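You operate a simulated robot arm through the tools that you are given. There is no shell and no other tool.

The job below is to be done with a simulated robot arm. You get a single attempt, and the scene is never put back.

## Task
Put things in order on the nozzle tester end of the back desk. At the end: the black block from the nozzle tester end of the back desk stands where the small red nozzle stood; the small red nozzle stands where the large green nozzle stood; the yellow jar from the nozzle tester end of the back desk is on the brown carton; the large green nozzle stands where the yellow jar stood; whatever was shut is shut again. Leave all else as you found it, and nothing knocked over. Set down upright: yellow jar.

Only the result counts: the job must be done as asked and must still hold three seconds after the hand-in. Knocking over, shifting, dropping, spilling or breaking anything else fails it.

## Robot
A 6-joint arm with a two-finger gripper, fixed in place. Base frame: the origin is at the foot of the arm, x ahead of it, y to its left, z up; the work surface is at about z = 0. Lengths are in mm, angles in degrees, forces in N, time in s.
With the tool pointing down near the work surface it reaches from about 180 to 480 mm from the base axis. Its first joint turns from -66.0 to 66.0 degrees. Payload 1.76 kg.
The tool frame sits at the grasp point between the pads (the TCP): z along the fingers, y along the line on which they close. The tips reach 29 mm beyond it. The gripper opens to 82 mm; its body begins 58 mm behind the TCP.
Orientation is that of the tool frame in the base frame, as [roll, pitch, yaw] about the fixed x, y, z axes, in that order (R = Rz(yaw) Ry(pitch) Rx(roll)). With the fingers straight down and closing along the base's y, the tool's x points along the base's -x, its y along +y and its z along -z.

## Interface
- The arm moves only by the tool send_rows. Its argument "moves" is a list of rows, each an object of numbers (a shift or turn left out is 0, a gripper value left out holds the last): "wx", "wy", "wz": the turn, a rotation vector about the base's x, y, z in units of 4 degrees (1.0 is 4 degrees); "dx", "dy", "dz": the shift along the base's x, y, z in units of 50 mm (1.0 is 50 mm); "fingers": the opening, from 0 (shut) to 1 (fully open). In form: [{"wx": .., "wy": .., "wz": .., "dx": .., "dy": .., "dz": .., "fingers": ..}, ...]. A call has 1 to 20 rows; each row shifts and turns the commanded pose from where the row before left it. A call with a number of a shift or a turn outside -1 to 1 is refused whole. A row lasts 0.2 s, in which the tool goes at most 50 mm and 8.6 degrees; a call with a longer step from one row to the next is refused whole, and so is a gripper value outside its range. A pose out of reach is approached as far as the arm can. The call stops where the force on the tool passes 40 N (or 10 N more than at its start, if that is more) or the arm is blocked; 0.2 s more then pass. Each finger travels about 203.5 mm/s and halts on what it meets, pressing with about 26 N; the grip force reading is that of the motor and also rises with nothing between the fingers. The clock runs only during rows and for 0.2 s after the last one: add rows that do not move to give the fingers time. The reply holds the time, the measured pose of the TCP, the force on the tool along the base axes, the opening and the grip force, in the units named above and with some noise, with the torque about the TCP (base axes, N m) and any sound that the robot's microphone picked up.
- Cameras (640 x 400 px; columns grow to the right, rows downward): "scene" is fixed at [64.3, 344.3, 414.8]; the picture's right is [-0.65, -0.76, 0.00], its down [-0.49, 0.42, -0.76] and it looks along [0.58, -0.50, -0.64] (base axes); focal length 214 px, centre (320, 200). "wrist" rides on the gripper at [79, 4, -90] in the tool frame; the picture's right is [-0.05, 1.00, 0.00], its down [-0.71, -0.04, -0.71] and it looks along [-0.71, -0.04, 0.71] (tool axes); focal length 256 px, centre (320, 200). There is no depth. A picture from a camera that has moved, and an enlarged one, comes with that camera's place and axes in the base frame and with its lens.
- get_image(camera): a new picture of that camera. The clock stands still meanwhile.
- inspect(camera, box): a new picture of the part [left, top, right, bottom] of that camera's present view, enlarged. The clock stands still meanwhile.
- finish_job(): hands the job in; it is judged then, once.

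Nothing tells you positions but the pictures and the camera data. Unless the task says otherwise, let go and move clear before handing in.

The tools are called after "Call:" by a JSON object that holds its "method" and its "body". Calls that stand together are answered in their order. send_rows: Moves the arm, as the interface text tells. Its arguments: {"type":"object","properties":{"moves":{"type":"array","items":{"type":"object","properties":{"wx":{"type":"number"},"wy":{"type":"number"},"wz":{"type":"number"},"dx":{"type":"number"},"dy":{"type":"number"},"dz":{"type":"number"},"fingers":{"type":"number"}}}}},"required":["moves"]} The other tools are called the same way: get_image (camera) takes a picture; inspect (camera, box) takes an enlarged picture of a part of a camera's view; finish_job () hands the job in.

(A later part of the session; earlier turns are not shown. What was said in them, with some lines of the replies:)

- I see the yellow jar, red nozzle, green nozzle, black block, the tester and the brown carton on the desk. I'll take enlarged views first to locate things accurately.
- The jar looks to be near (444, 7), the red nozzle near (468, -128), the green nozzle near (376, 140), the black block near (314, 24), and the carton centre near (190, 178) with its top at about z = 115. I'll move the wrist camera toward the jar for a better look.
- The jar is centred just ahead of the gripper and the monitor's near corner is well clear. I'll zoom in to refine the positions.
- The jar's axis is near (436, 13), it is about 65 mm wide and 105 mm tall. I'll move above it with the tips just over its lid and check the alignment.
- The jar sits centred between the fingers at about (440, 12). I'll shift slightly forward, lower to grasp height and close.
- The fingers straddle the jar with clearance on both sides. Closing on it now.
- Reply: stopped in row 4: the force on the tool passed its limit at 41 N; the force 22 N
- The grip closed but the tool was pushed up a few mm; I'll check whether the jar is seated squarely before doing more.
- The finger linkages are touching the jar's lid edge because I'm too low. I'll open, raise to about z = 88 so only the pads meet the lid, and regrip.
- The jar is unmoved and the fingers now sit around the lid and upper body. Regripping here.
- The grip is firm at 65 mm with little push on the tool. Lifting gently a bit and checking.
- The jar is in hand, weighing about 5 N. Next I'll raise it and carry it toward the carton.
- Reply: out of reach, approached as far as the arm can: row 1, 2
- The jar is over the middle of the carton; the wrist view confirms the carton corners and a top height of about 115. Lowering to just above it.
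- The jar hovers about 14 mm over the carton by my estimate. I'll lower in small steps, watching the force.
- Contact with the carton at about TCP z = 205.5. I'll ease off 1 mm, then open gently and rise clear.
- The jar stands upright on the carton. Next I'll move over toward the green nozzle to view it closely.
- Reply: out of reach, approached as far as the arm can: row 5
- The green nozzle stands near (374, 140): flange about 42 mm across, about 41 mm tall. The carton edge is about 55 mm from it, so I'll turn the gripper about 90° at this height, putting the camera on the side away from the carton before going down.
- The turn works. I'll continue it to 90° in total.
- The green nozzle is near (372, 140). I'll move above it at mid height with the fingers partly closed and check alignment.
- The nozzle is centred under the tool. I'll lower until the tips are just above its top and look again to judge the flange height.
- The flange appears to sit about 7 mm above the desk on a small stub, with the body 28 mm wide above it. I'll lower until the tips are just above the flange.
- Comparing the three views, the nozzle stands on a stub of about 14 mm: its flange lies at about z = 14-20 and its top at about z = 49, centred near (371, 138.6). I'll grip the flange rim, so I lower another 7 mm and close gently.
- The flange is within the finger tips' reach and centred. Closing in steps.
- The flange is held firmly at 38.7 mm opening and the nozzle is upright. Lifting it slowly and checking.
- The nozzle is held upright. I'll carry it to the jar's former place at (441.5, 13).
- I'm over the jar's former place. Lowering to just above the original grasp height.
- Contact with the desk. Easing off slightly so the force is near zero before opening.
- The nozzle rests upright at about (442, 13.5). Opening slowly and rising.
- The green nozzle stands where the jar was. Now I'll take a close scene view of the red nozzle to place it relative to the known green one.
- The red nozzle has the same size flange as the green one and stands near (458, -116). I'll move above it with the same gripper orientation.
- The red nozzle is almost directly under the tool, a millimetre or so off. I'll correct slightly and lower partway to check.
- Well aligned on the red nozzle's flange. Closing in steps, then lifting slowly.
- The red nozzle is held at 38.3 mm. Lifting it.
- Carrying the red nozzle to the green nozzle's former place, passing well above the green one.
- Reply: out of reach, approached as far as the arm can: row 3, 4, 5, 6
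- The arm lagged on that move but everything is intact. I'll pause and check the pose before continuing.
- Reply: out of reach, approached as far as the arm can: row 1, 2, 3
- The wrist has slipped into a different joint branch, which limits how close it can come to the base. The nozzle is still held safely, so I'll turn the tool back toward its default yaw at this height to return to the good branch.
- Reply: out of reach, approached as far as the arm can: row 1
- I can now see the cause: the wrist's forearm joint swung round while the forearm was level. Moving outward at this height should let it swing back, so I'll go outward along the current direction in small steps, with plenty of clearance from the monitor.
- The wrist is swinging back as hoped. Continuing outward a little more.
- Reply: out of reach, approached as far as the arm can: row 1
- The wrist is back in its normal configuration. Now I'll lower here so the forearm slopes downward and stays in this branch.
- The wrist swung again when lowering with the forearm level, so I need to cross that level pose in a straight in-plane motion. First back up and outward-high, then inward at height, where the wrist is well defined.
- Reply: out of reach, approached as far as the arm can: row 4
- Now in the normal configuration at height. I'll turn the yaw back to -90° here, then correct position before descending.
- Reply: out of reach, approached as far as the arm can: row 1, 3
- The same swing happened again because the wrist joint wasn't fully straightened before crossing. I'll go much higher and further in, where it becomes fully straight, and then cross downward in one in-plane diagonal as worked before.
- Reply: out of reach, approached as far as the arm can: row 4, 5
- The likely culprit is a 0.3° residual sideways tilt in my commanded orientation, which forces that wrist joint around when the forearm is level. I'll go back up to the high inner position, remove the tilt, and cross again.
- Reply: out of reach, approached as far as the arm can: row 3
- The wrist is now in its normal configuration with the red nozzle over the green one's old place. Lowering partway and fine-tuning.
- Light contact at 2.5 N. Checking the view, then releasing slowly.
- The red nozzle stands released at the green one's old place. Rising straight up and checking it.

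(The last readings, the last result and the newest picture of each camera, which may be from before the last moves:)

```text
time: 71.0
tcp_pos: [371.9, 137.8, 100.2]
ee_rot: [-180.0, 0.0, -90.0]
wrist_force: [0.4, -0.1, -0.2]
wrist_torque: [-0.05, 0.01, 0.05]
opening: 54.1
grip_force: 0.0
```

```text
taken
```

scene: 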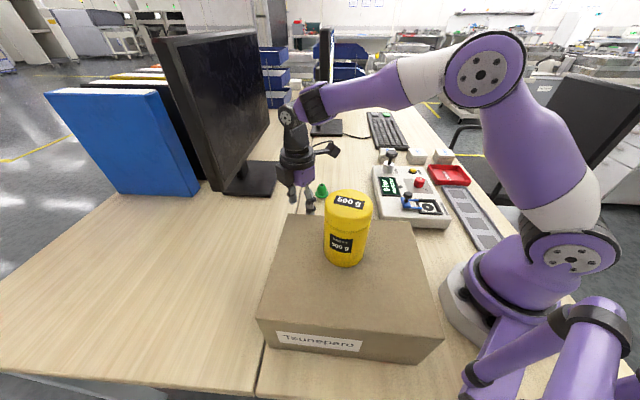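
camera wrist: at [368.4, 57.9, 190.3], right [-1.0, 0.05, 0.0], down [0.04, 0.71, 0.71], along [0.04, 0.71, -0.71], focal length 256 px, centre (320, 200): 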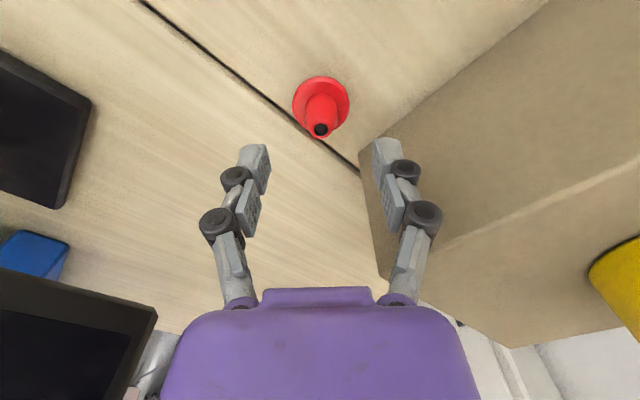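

The red nozzle stands well. Now I'll move to the black block, turning the gripper to match its short axis.

Call:
{"method": "send_rows", "body": {"moves": [{"wz": -1, "dx": -0.05, "dy": -0.2, "dz": 0.1}, {"wz": -1, "dx": -0.05, "dy": -0.2, "dz": 0.1}, {"wz": -1, "dx": -0.05, "dy": -0.2, "dz": 0.1}, {"wz": -1, "dx": -0.09, "dy": -0.2, "dz": 0.1}, {"wz": -1, "dx": -0.09, "dy": -0.2, "dz": 0.1}, {"wz": -1, "dx": -0.09, "dy": -0.2, "dz": 0.1}, {"wz": -1, "dx": -0.1, "dy": -0.2}, {"wz": -1, "dx": -0.1, "dy": -0.2}, {"wz": -1, "dx": -0.1, "dy": -0.2}, {"wz": -1, "dx": -0.1, "dy": -0.2}, {"wz": -1, "dx": -0.1, "dy": -0.2}, {"wz": -1, "dx": -0.1, "dy": -0.08}, {"wz": -1, "dx": -0.1}, {}]}}

Call:
{"method": "get_image", "body": {"camera": "wrist"}}

Call:
{"method": "get_image", "body": {"camera": "scene"}}

```text
time: 74.0
tcp_pos: [316.0, 23.1, 130.5]
ee_rot: [-180.0, 0.1, -142.1]
wrist_force: [-0.9, 0.7, 0.1]
wrist_torque: [0.0, -0.02, 0.02]
opening: 54.0
grip_force: 0.0
```

```text
taken
camera wrist: at [251.1, -21.9, 219.9], right [-0.57, 0.82, 0.0], down [0.58, 0.4, 0.71], along [0.58, 0.4, -0.71], focal length 256 px, centre (320, 200)
```

wrist: 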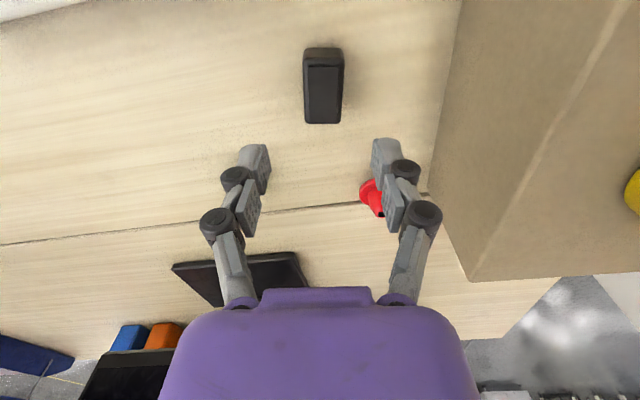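

```text
taken
```

scene: 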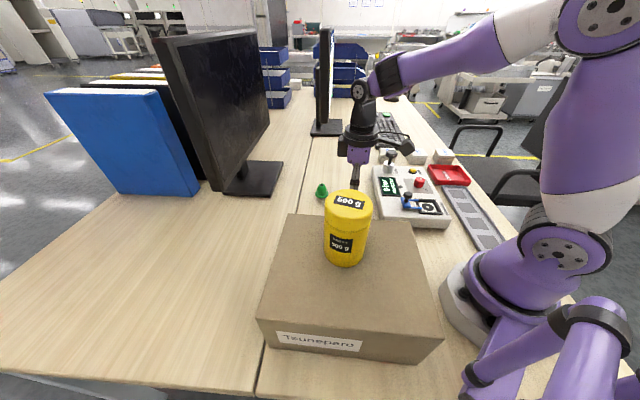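

Call:
{"method": "inspect", "body": {"camera": "wrist", "box": [240, 20, 420, 150]}}

```text
3.08 times, centred on (330, 85) of wrist
camera zoom: at [251.1, -21.9, 219.9], right [-0.57, 0.82, 0.0], down [0.58, 0.4, 0.71], along [0.58, 0.4, -0.71], focal length 788 px, centre (289, 554)
```

zoom: 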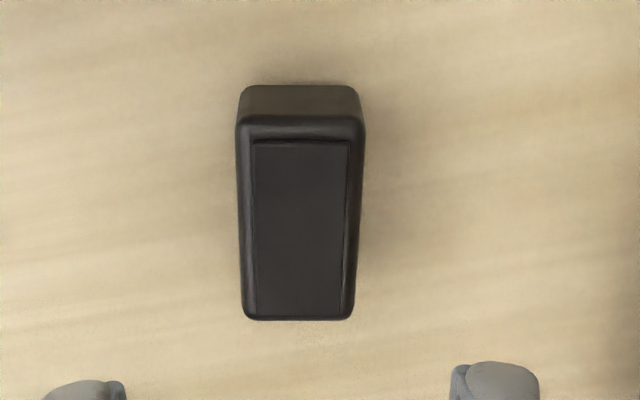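

The block is about 50 × 30 × 25 mm, aligned with the gripper and centred near (316, 26). I'll shift a few mm and lower around it.

Call:
{"method": "send_rows", "body": {"moves": [{"dy": 0.06, "dz": -0.4}, {"dz": -0.6}, {"dz": -0.4}, {}]}}

Call:
{"method": "inspect", "body": {"camera": "wrist", "box": [200, 40, 440, 240]}}

```text
time: 75.0
tcp_pos: [315.9, 25.0, 61.2]
ee_rot: [179.9, -0.1, -142.0]
wrist_force: [-0.2, 0.1, -0.3]
wrist_torque: [0.0, -0.01, 0.01]
opening: 54.1
grip_force: 0.1
```

```text
2.00 times, centred on (320, 140) of wrist
camera zoom: at [251.1, -19.3, 150.0], right [-0.57, 0.82, 0.0], down [0.58, 0.4, 0.71], along [0.58, 0.4, -0.71], focal length 512 px, centre (320, 320)
```

zoom: 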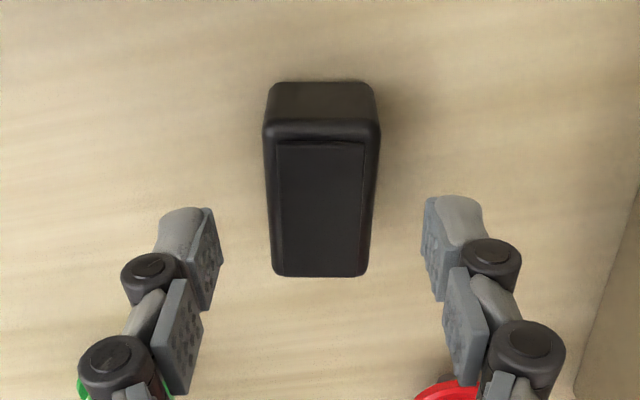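

Call:
{"method": "send_rows", "body": {"moves": [{"dx": 0.016, "dy": 0.012, "dz": -0.3}, {"dz": -0.26}, {}]}}

Call:
{"method": "inspect", "body": {"camera": "wrist", "box": [200, 40, 440, 240]}}

```text
time: 75.8
tcp_pos: [317.9, 26.8, 30.9]
ee_rot: [-180.0, 0.0, -142.0]
wrist_force: [-0.9, -0.2, 0.4]
wrist_torque: [-0.01, 0.01, 0.02]
opening: 54.2
grip_force: 0.0
```

```text
2.00 times, centred on (320, 140) of wrist
camera zoom: at [252.0, -18.5, 122.0], right [-0.57, 0.82, 0.0], down [0.58, 0.4, 0.71], along [0.58, 0.4, -0.71], focal length 512 px, centre (320, 320)
```

zoom: 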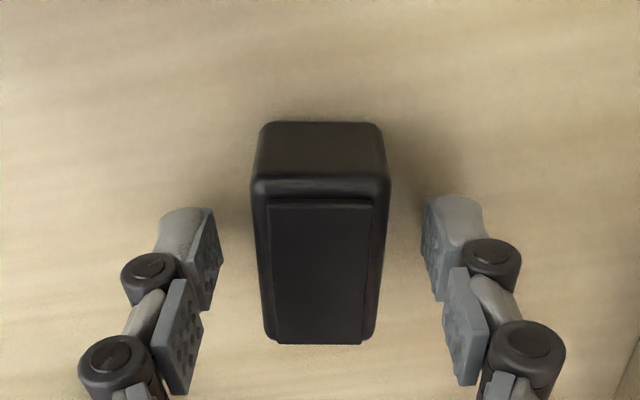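

Well centred. Closing on the block.

Call:
{"method": "send_rows", "body": {"moves": [{"fingers": 0.48}, {"fingers": 0.4}, {"fingers": 0.25}, {}]}}

Call:
{"method": "inspect", "body": {"camera": "wrist", "box": [200, 40, 440, 240]}}

```text
time: 76.8
tcp_pos: [316.2, 27.0, 31.9]
ee_rot: [180.0, 0.0, -142.0]
wrist_force: [0.5, -0.3, 0.2]
wrist_torque: [0.0, -0.05, -0.02]
opening: 29.0
grip_force: 26.5
```

```text
2.00 times, centred on (320, 140) of wrist
camera zoom: at [252.1, -18.6, 122.2], right [-0.57, 0.82, 0.0], down [0.58, 0.4, 0.71], along [0.58, 0.4, -0.71], focal length 512 px, centre (320, 320)
```

zoom: 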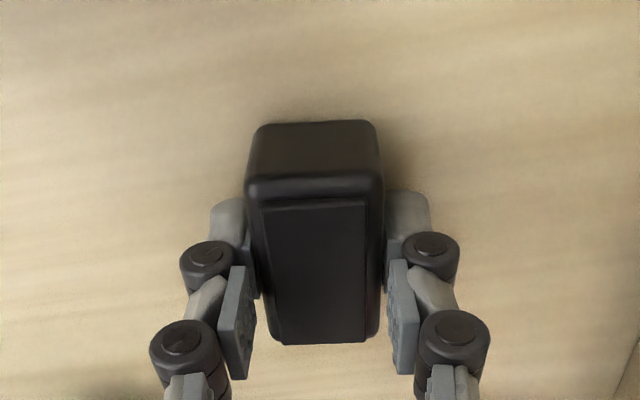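

The block is gripped at 29 mm. Lifting gently and checking.

Call:
{"method": "send_rows", "body": {"moves": [{"dz": 0.1}, {"dz": 0.3}, {"dz": 0.4}, {}]}}

Call:
{"method": "inspect", "body": {"camera": "wrist", "box": [200, 40, 440, 240]}}

Call:
{"method": "inspect", "body": {"camera": "scene", "box": [290, 120, 450, 230]}}

```text
time: 77.8
tcp_pos: [317.1, 25.4, 71.9]
ee_rot: [-180.0, 0.0, -142.0]
wrist_force: [0.3, 0.7, -0.8]
wrist_torque: [-0.01, 0.01, 0.01]
opening: 29.1
grip_force: 26.0
```

```text
2.00 times, centred on (320, 140) of wrist
camera zoom: at [252.4, -19.0, 161.9], right [-0.57, 0.82, 0.0], down [0.58, 0.4, 0.71], along [0.58, 0.4, -0.71], focal length 512 px, centre (320, 320)
```

zoom: 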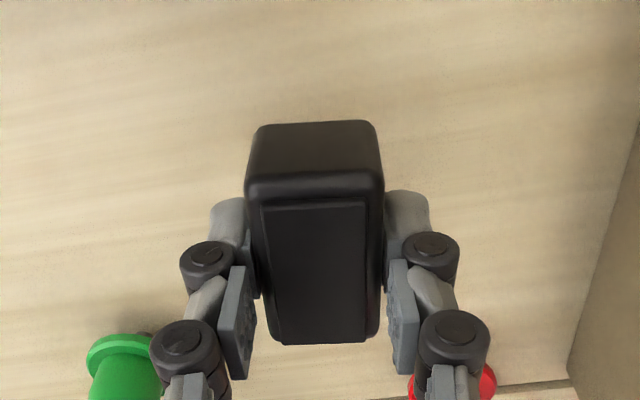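

```text
3.64 times, centred on (370, 175) of scene
camera zoom: at [64.3, 344.3, 414.8], right [-0.65, -0.76, 0.0], down [-0.49, 0.42, -0.76], along [0.58, -0.5, -0.64], focal length 780 px, centre (138, 291)
```

zoom: 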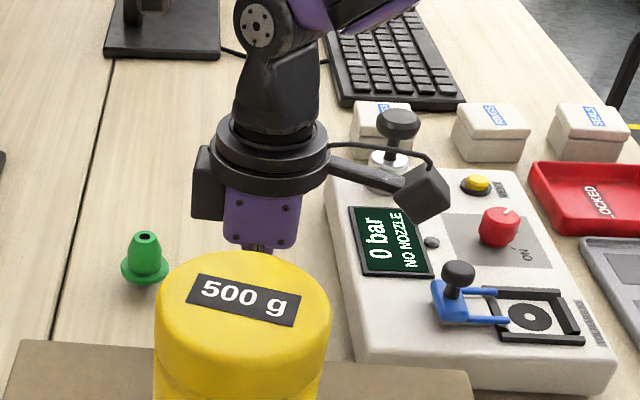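

The block is held steadily. I'll turn the gripper to yaw -90° so the camera stays clear of the tester's pump, then carry it low toward the red nozzle's old place.

Call:
{"method": "send_rows", "body": {"moves": [{"wz": 1}, {"wz": 1}, {"wz": 1}, {"wz": 1}, {"wz": 1}, {"wz": 1}, {"wz": 1}, {"wz": 1}, {"wz": 1}, {"wz": 1}, {"wz": 1}, {"wz": 1}, {"wz": 1}, {}]}}

Call:
{"method": "send_rows", "body": {"moves": [{"dx": 0.3, "dy": -0.3}, {"dx": 0.55, "dy": -0.57}, {"dx": 0.55, "dy": -0.57}, {"dx": 0.55, "dy": -0.57}, {"dx": 0.5, "dy": -0.5}, {"dx": 0.35, "dy": -0.35}, {}]}}

Call:
{"method": "get_image", "body": {"camera": "wrist"}}

Call:
{"method": "get_image", "body": {"camera": "scene"}}

```text
time: 80.8
tcp_pos: [316.6, 25.4, 72.7]
ee_rot: [-179.9, 0.0, -90.1]
wrist_force: [0.0, -0.8, -0.8]
wrist_torque: [-0.01, -0.03, -0.03]
opening: 29.0
grip_force: 25.7
```

```text
time: 82.4
tcp_pos: [457.7, -118.2, 71.3]
ee_rot: [179.9, 0.1, -90.1]
wrist_force: [-0.2, 0.0, -1.5]
wrist_torque: [-0.01, -0.02, -0.01]
opening: 28.9
grip_force: 26.3
```

```text
taken
camera wrist: at [452.5, -196.4, 161.9], right [-1.0, 0.05, 0.0], down [0.04, 0.71, 0.71], along [0.04, 0.71, -0.71], focal length 256 px, centre (320, 200)
```

wrist: 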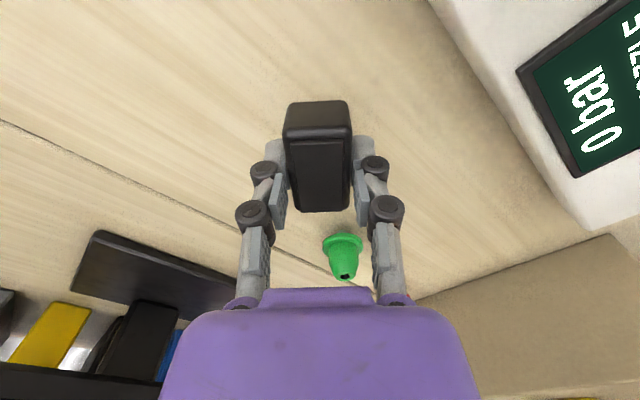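

```text
taken
```

scene: 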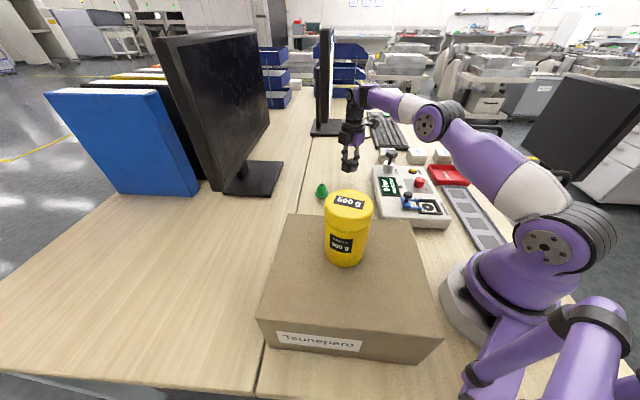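

On target. Lowering the block to just above the desk, then in small steps to contact.

Call:
{"method": "send_rows", "body": {"moves": [{"dx": 0.01, "dy": 0.008, "dz": -0.3}, {"dz": -0.3}, {"dz": -0.13}, {}]}}

Call:
{"method": "send_rows", "body": {"moves": [{"dz": -0.02}, {}]}}

Call:
{"method": "send_rows", "body": {"moves": [{"dz": -0.02}, {}]}}

Call:
{"method": "inspect", "body": {"camera": "wrist", "box": [200, 40, 440, 240]}}

```text
time: 83.4
tcp_pos: [456.3, -116.0, 35.9]
ee_rot: [-180.0, 0.0, -90.1]
wrist_force: [0.1, 0.1, -0.3]
wrist_torque: [0.02, 0.02, -0.01]
opening: 29.0
grip_force: 26.1
```

```text
time: 84.0
tcp_pos: [457.6, -115.7, 34.6]
ee_rot: [180.0, 0.0, -90.1]
wrist_force: [-0.8, -0.3, -0.6]
wrist_torque: [0.01, -0.01, -0.01]
opening: 28.9
grip_force: 26.0
```

```text
time: 84.6
tcp_pos: [456.7, -116.3, 34.0]
ee_rot: [180.0, 0.1, -90.0]
wrist_force: [0.9, 0.0, -0.1]
wrist_torque: [0.01, 0.03, 0.01]
opening: 28.8
grip_force: 25.6
```

```text
2.00 times, centred on (320, 140) of wrist
camera zoom: at [453.3, -195.1, 123.8], right [-1.0, 0.05, 0.0], down [0.04, 0.71, 0.71], along [0.04, 0.71, -0.71], focal length 512 px, centre (320, 320)
```

zoom: 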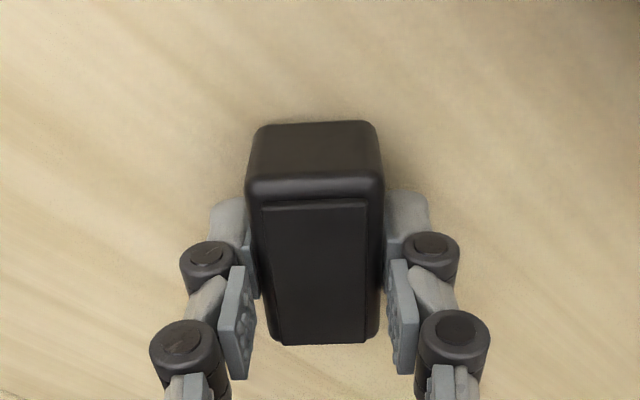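

Call:
{"method": "send_rows", "body": {"moves": [{"dy": -0.016, "dz": -0.016}, {}]}}

Call:
{"method": "send_rows", "body": {"moves": [{"dz": -0.015}, {}]}}

Call:
{"method": "send_rows", "body": {"moves": [{"dz": -0.012}, {}]}}

```text
time: 85.2
tcp_pos: [457.2, -117.7, 33.3]
ee_rot: [-179.9, 0.0, -90.0]
wrist_force: [0.2, -0.1, -1.4]
wrist_torque: [-0.01, -0.01, -0.01]
opening: 28.8
grip_force: 25.6
```

```text
time: 85.8
tcp_pos: [457.0, -117.6, 32.2]
ee_rot: [-179.9, -0.1, -90.1]
wrist_force: [0.8, -0.2, -0.4]
wrist_torque: [0.01, 0.0, 0.03]
opening: 29.0
grip_force: 26.4
```

```text
time: 86.4
tcp_pos: [459.2, -117.3, 31.7]
ee_rot: [-179.9, 0.0, -90.1]
wrist_force: [-2.1, -0.5, 6.5]
wrist_torque: [0.02, 0.12, -0.01]
opening: 29.1
grip_force: 26.3
```

The block is touching down lightly. Releasing slowly and rising straight up.

Call:
{"method": "send_rows", "body": {"moves": [{"dz": 0.006}, {"fingers": 0.39}, {"fingers": 0.45}, {"fingers": 0.6}, {}]}}

Call:
{"method": "inspect", "body": {"camera": "wrist", "box": [200, 40, 440, 240]}}

```text
time: 87.6
tcp_pos: [456.7, -117.2, 31.5]
ee_rot: [180.0, -0.1, -90.0]
wrist_force: [-0.3, 0.0, -0.6]
wrist_torque: [-0.01, 0.0, 0.01]
opening: 49.3
grip_force: 0.2
```

```text
2.00 times, centred on (320, 140) of wrist
camera zoom: at [453.4, -196.4, 121.9], right [-1.0, 0.05, 0.0], down [0.04, 0.71, 0.71], along [0.04, 0.71, -0.71], focal length 512 px, centre (320, 320)
```

zoom: 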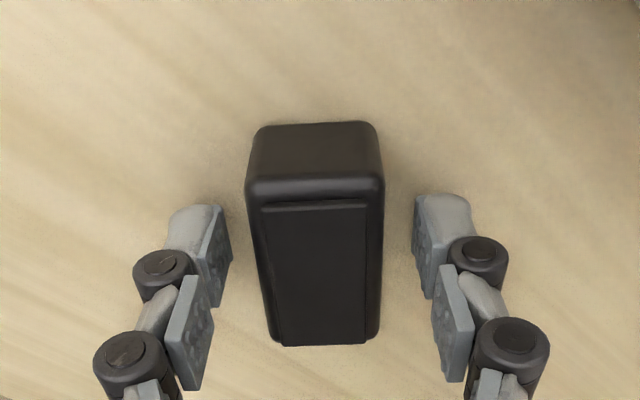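

The block is released upright. Rising clear and moving inward, then a final check of everything.

Call:
{"method": "send_rows", "body": {"moves": [{"dz": 0.3}, {"dz": 0.5}, {}, {"dx": -0.5, "dy": 0.4}, {"dx": -0.5, "dy": 0.4, "dz": 0.3}, {"dx": -0.5, "dy": 0.4, "dz": 0.3}, {"dz": 0.3}, {}]}}

Call:
{"method": "get_image", "body": {"camera": "scene"}}

Call:
{"method": "get_image", "body": {"camera": "wrist"}}

```text
time: 89.4
tcp_pos: [382.5, -56.1, 117.6]
ee_rot: [-179.9, 0.0, -90.1]
wrist_force: [-0.8, 0.2, -0.1]
wrist_torque: [0.01, 0.01, 0.0]
opening: 48.9
grip_force: 0.0
```

```text
taken
```

scene: 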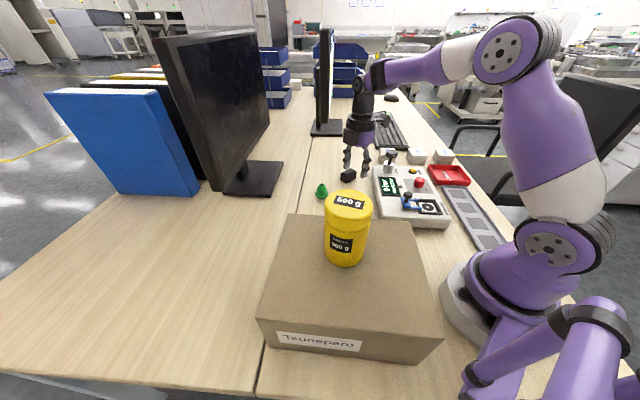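

```text
taken
camera wrist: at [378.7, -135.2, 207.3], right [-1.0, 0.05, 0.0], down [0.04, 0.71, 0.71], along [0.04, 0.71, -0.71], focal length 256 px, centre (320, 200)
```

wrist: 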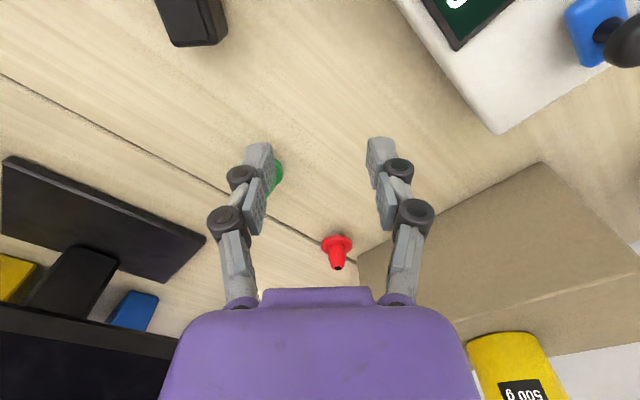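

Call:
{"method": "inspect", "body": {"camera": "scene", "box": [310, 130, 410, 220]}}

Call:
{"method": "inspect", "body": {"camera": "scene", "box": [250, 170, 470, 370]}}

```text
4.44 times, centred on (360, 175) of scene
camera zoom: at [64.3, 344.3, 414.8], right [-0.65, -0.76, 0.0], down [-0.49, 0.42, -0.76], along [0.58, -0.5, -0.64], focal length 953 px, centre (142, 311)
```

zoom: 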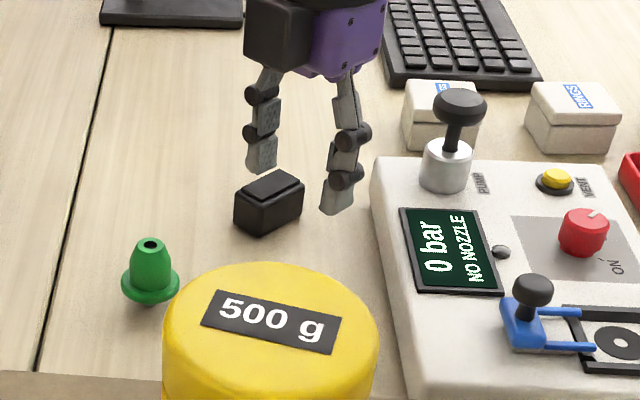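

```text
2.00 times, centred on (360, 270) of scene
camera zoom: at [64.3, 344.3, 414.8], right [-0.65, -0.76, 0.0], down [-0.49, 0.42, -0.76], along [0.58, -0.5, -0.64], focal length 429 px, centre (240, 60)
```

zoom: 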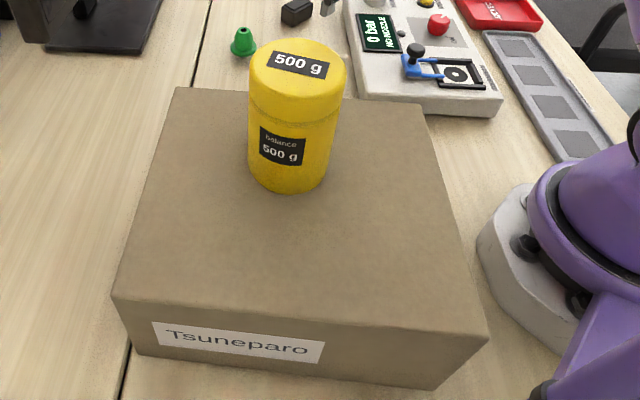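

Everything stands where asked: the jar upright on the carton, the green nozzle where the jar stood, the red nozzle where the green one stood, and the block where the red one stood. Nothing else looks moved and the gripper is clear, so I'm handing in.

Call:
{"method": "finish_job", "body": {}}

```text
The job is handed in.
```

I finished the rearrangement and handed it in. In the last pictures everything stood upright and nothing else looked moved.

| Item | Now stands |
|---|---|
| Yellow jar | Upright on the brown carton, near the middle of its top |
| Large green nozzle | Where the yellow jar stood, at about (442, 13) |
| Small red nozzle | Where the green nozzle stood, at about (371, 138) |
| Black block | Where the red nozzle stood, at about (457, -117) |

- **Accuracy:** By my estimate, the two nozzles and the block are each within about 2 mm of the original spots. I worked that out from the camera views and the arm's readings, not from a direct check.
- **Block turned:** The block faces a different way than it did at first. I turned the gripper about 50° to keep its camera clear of the tester's pump, and I took the task to ask only for the position.
- **Nothing opened:** I opened nothing, so there was nothing to shut again.
- **Problems along the way:** My first grip on the jar was too low and pressed on its lid, so I let go and gripped it higher. While I carried the red nozzle, the arm's wrist got stuck in an awkward position several times. I backed off and corrected a small tilt before setting the nozzle down.
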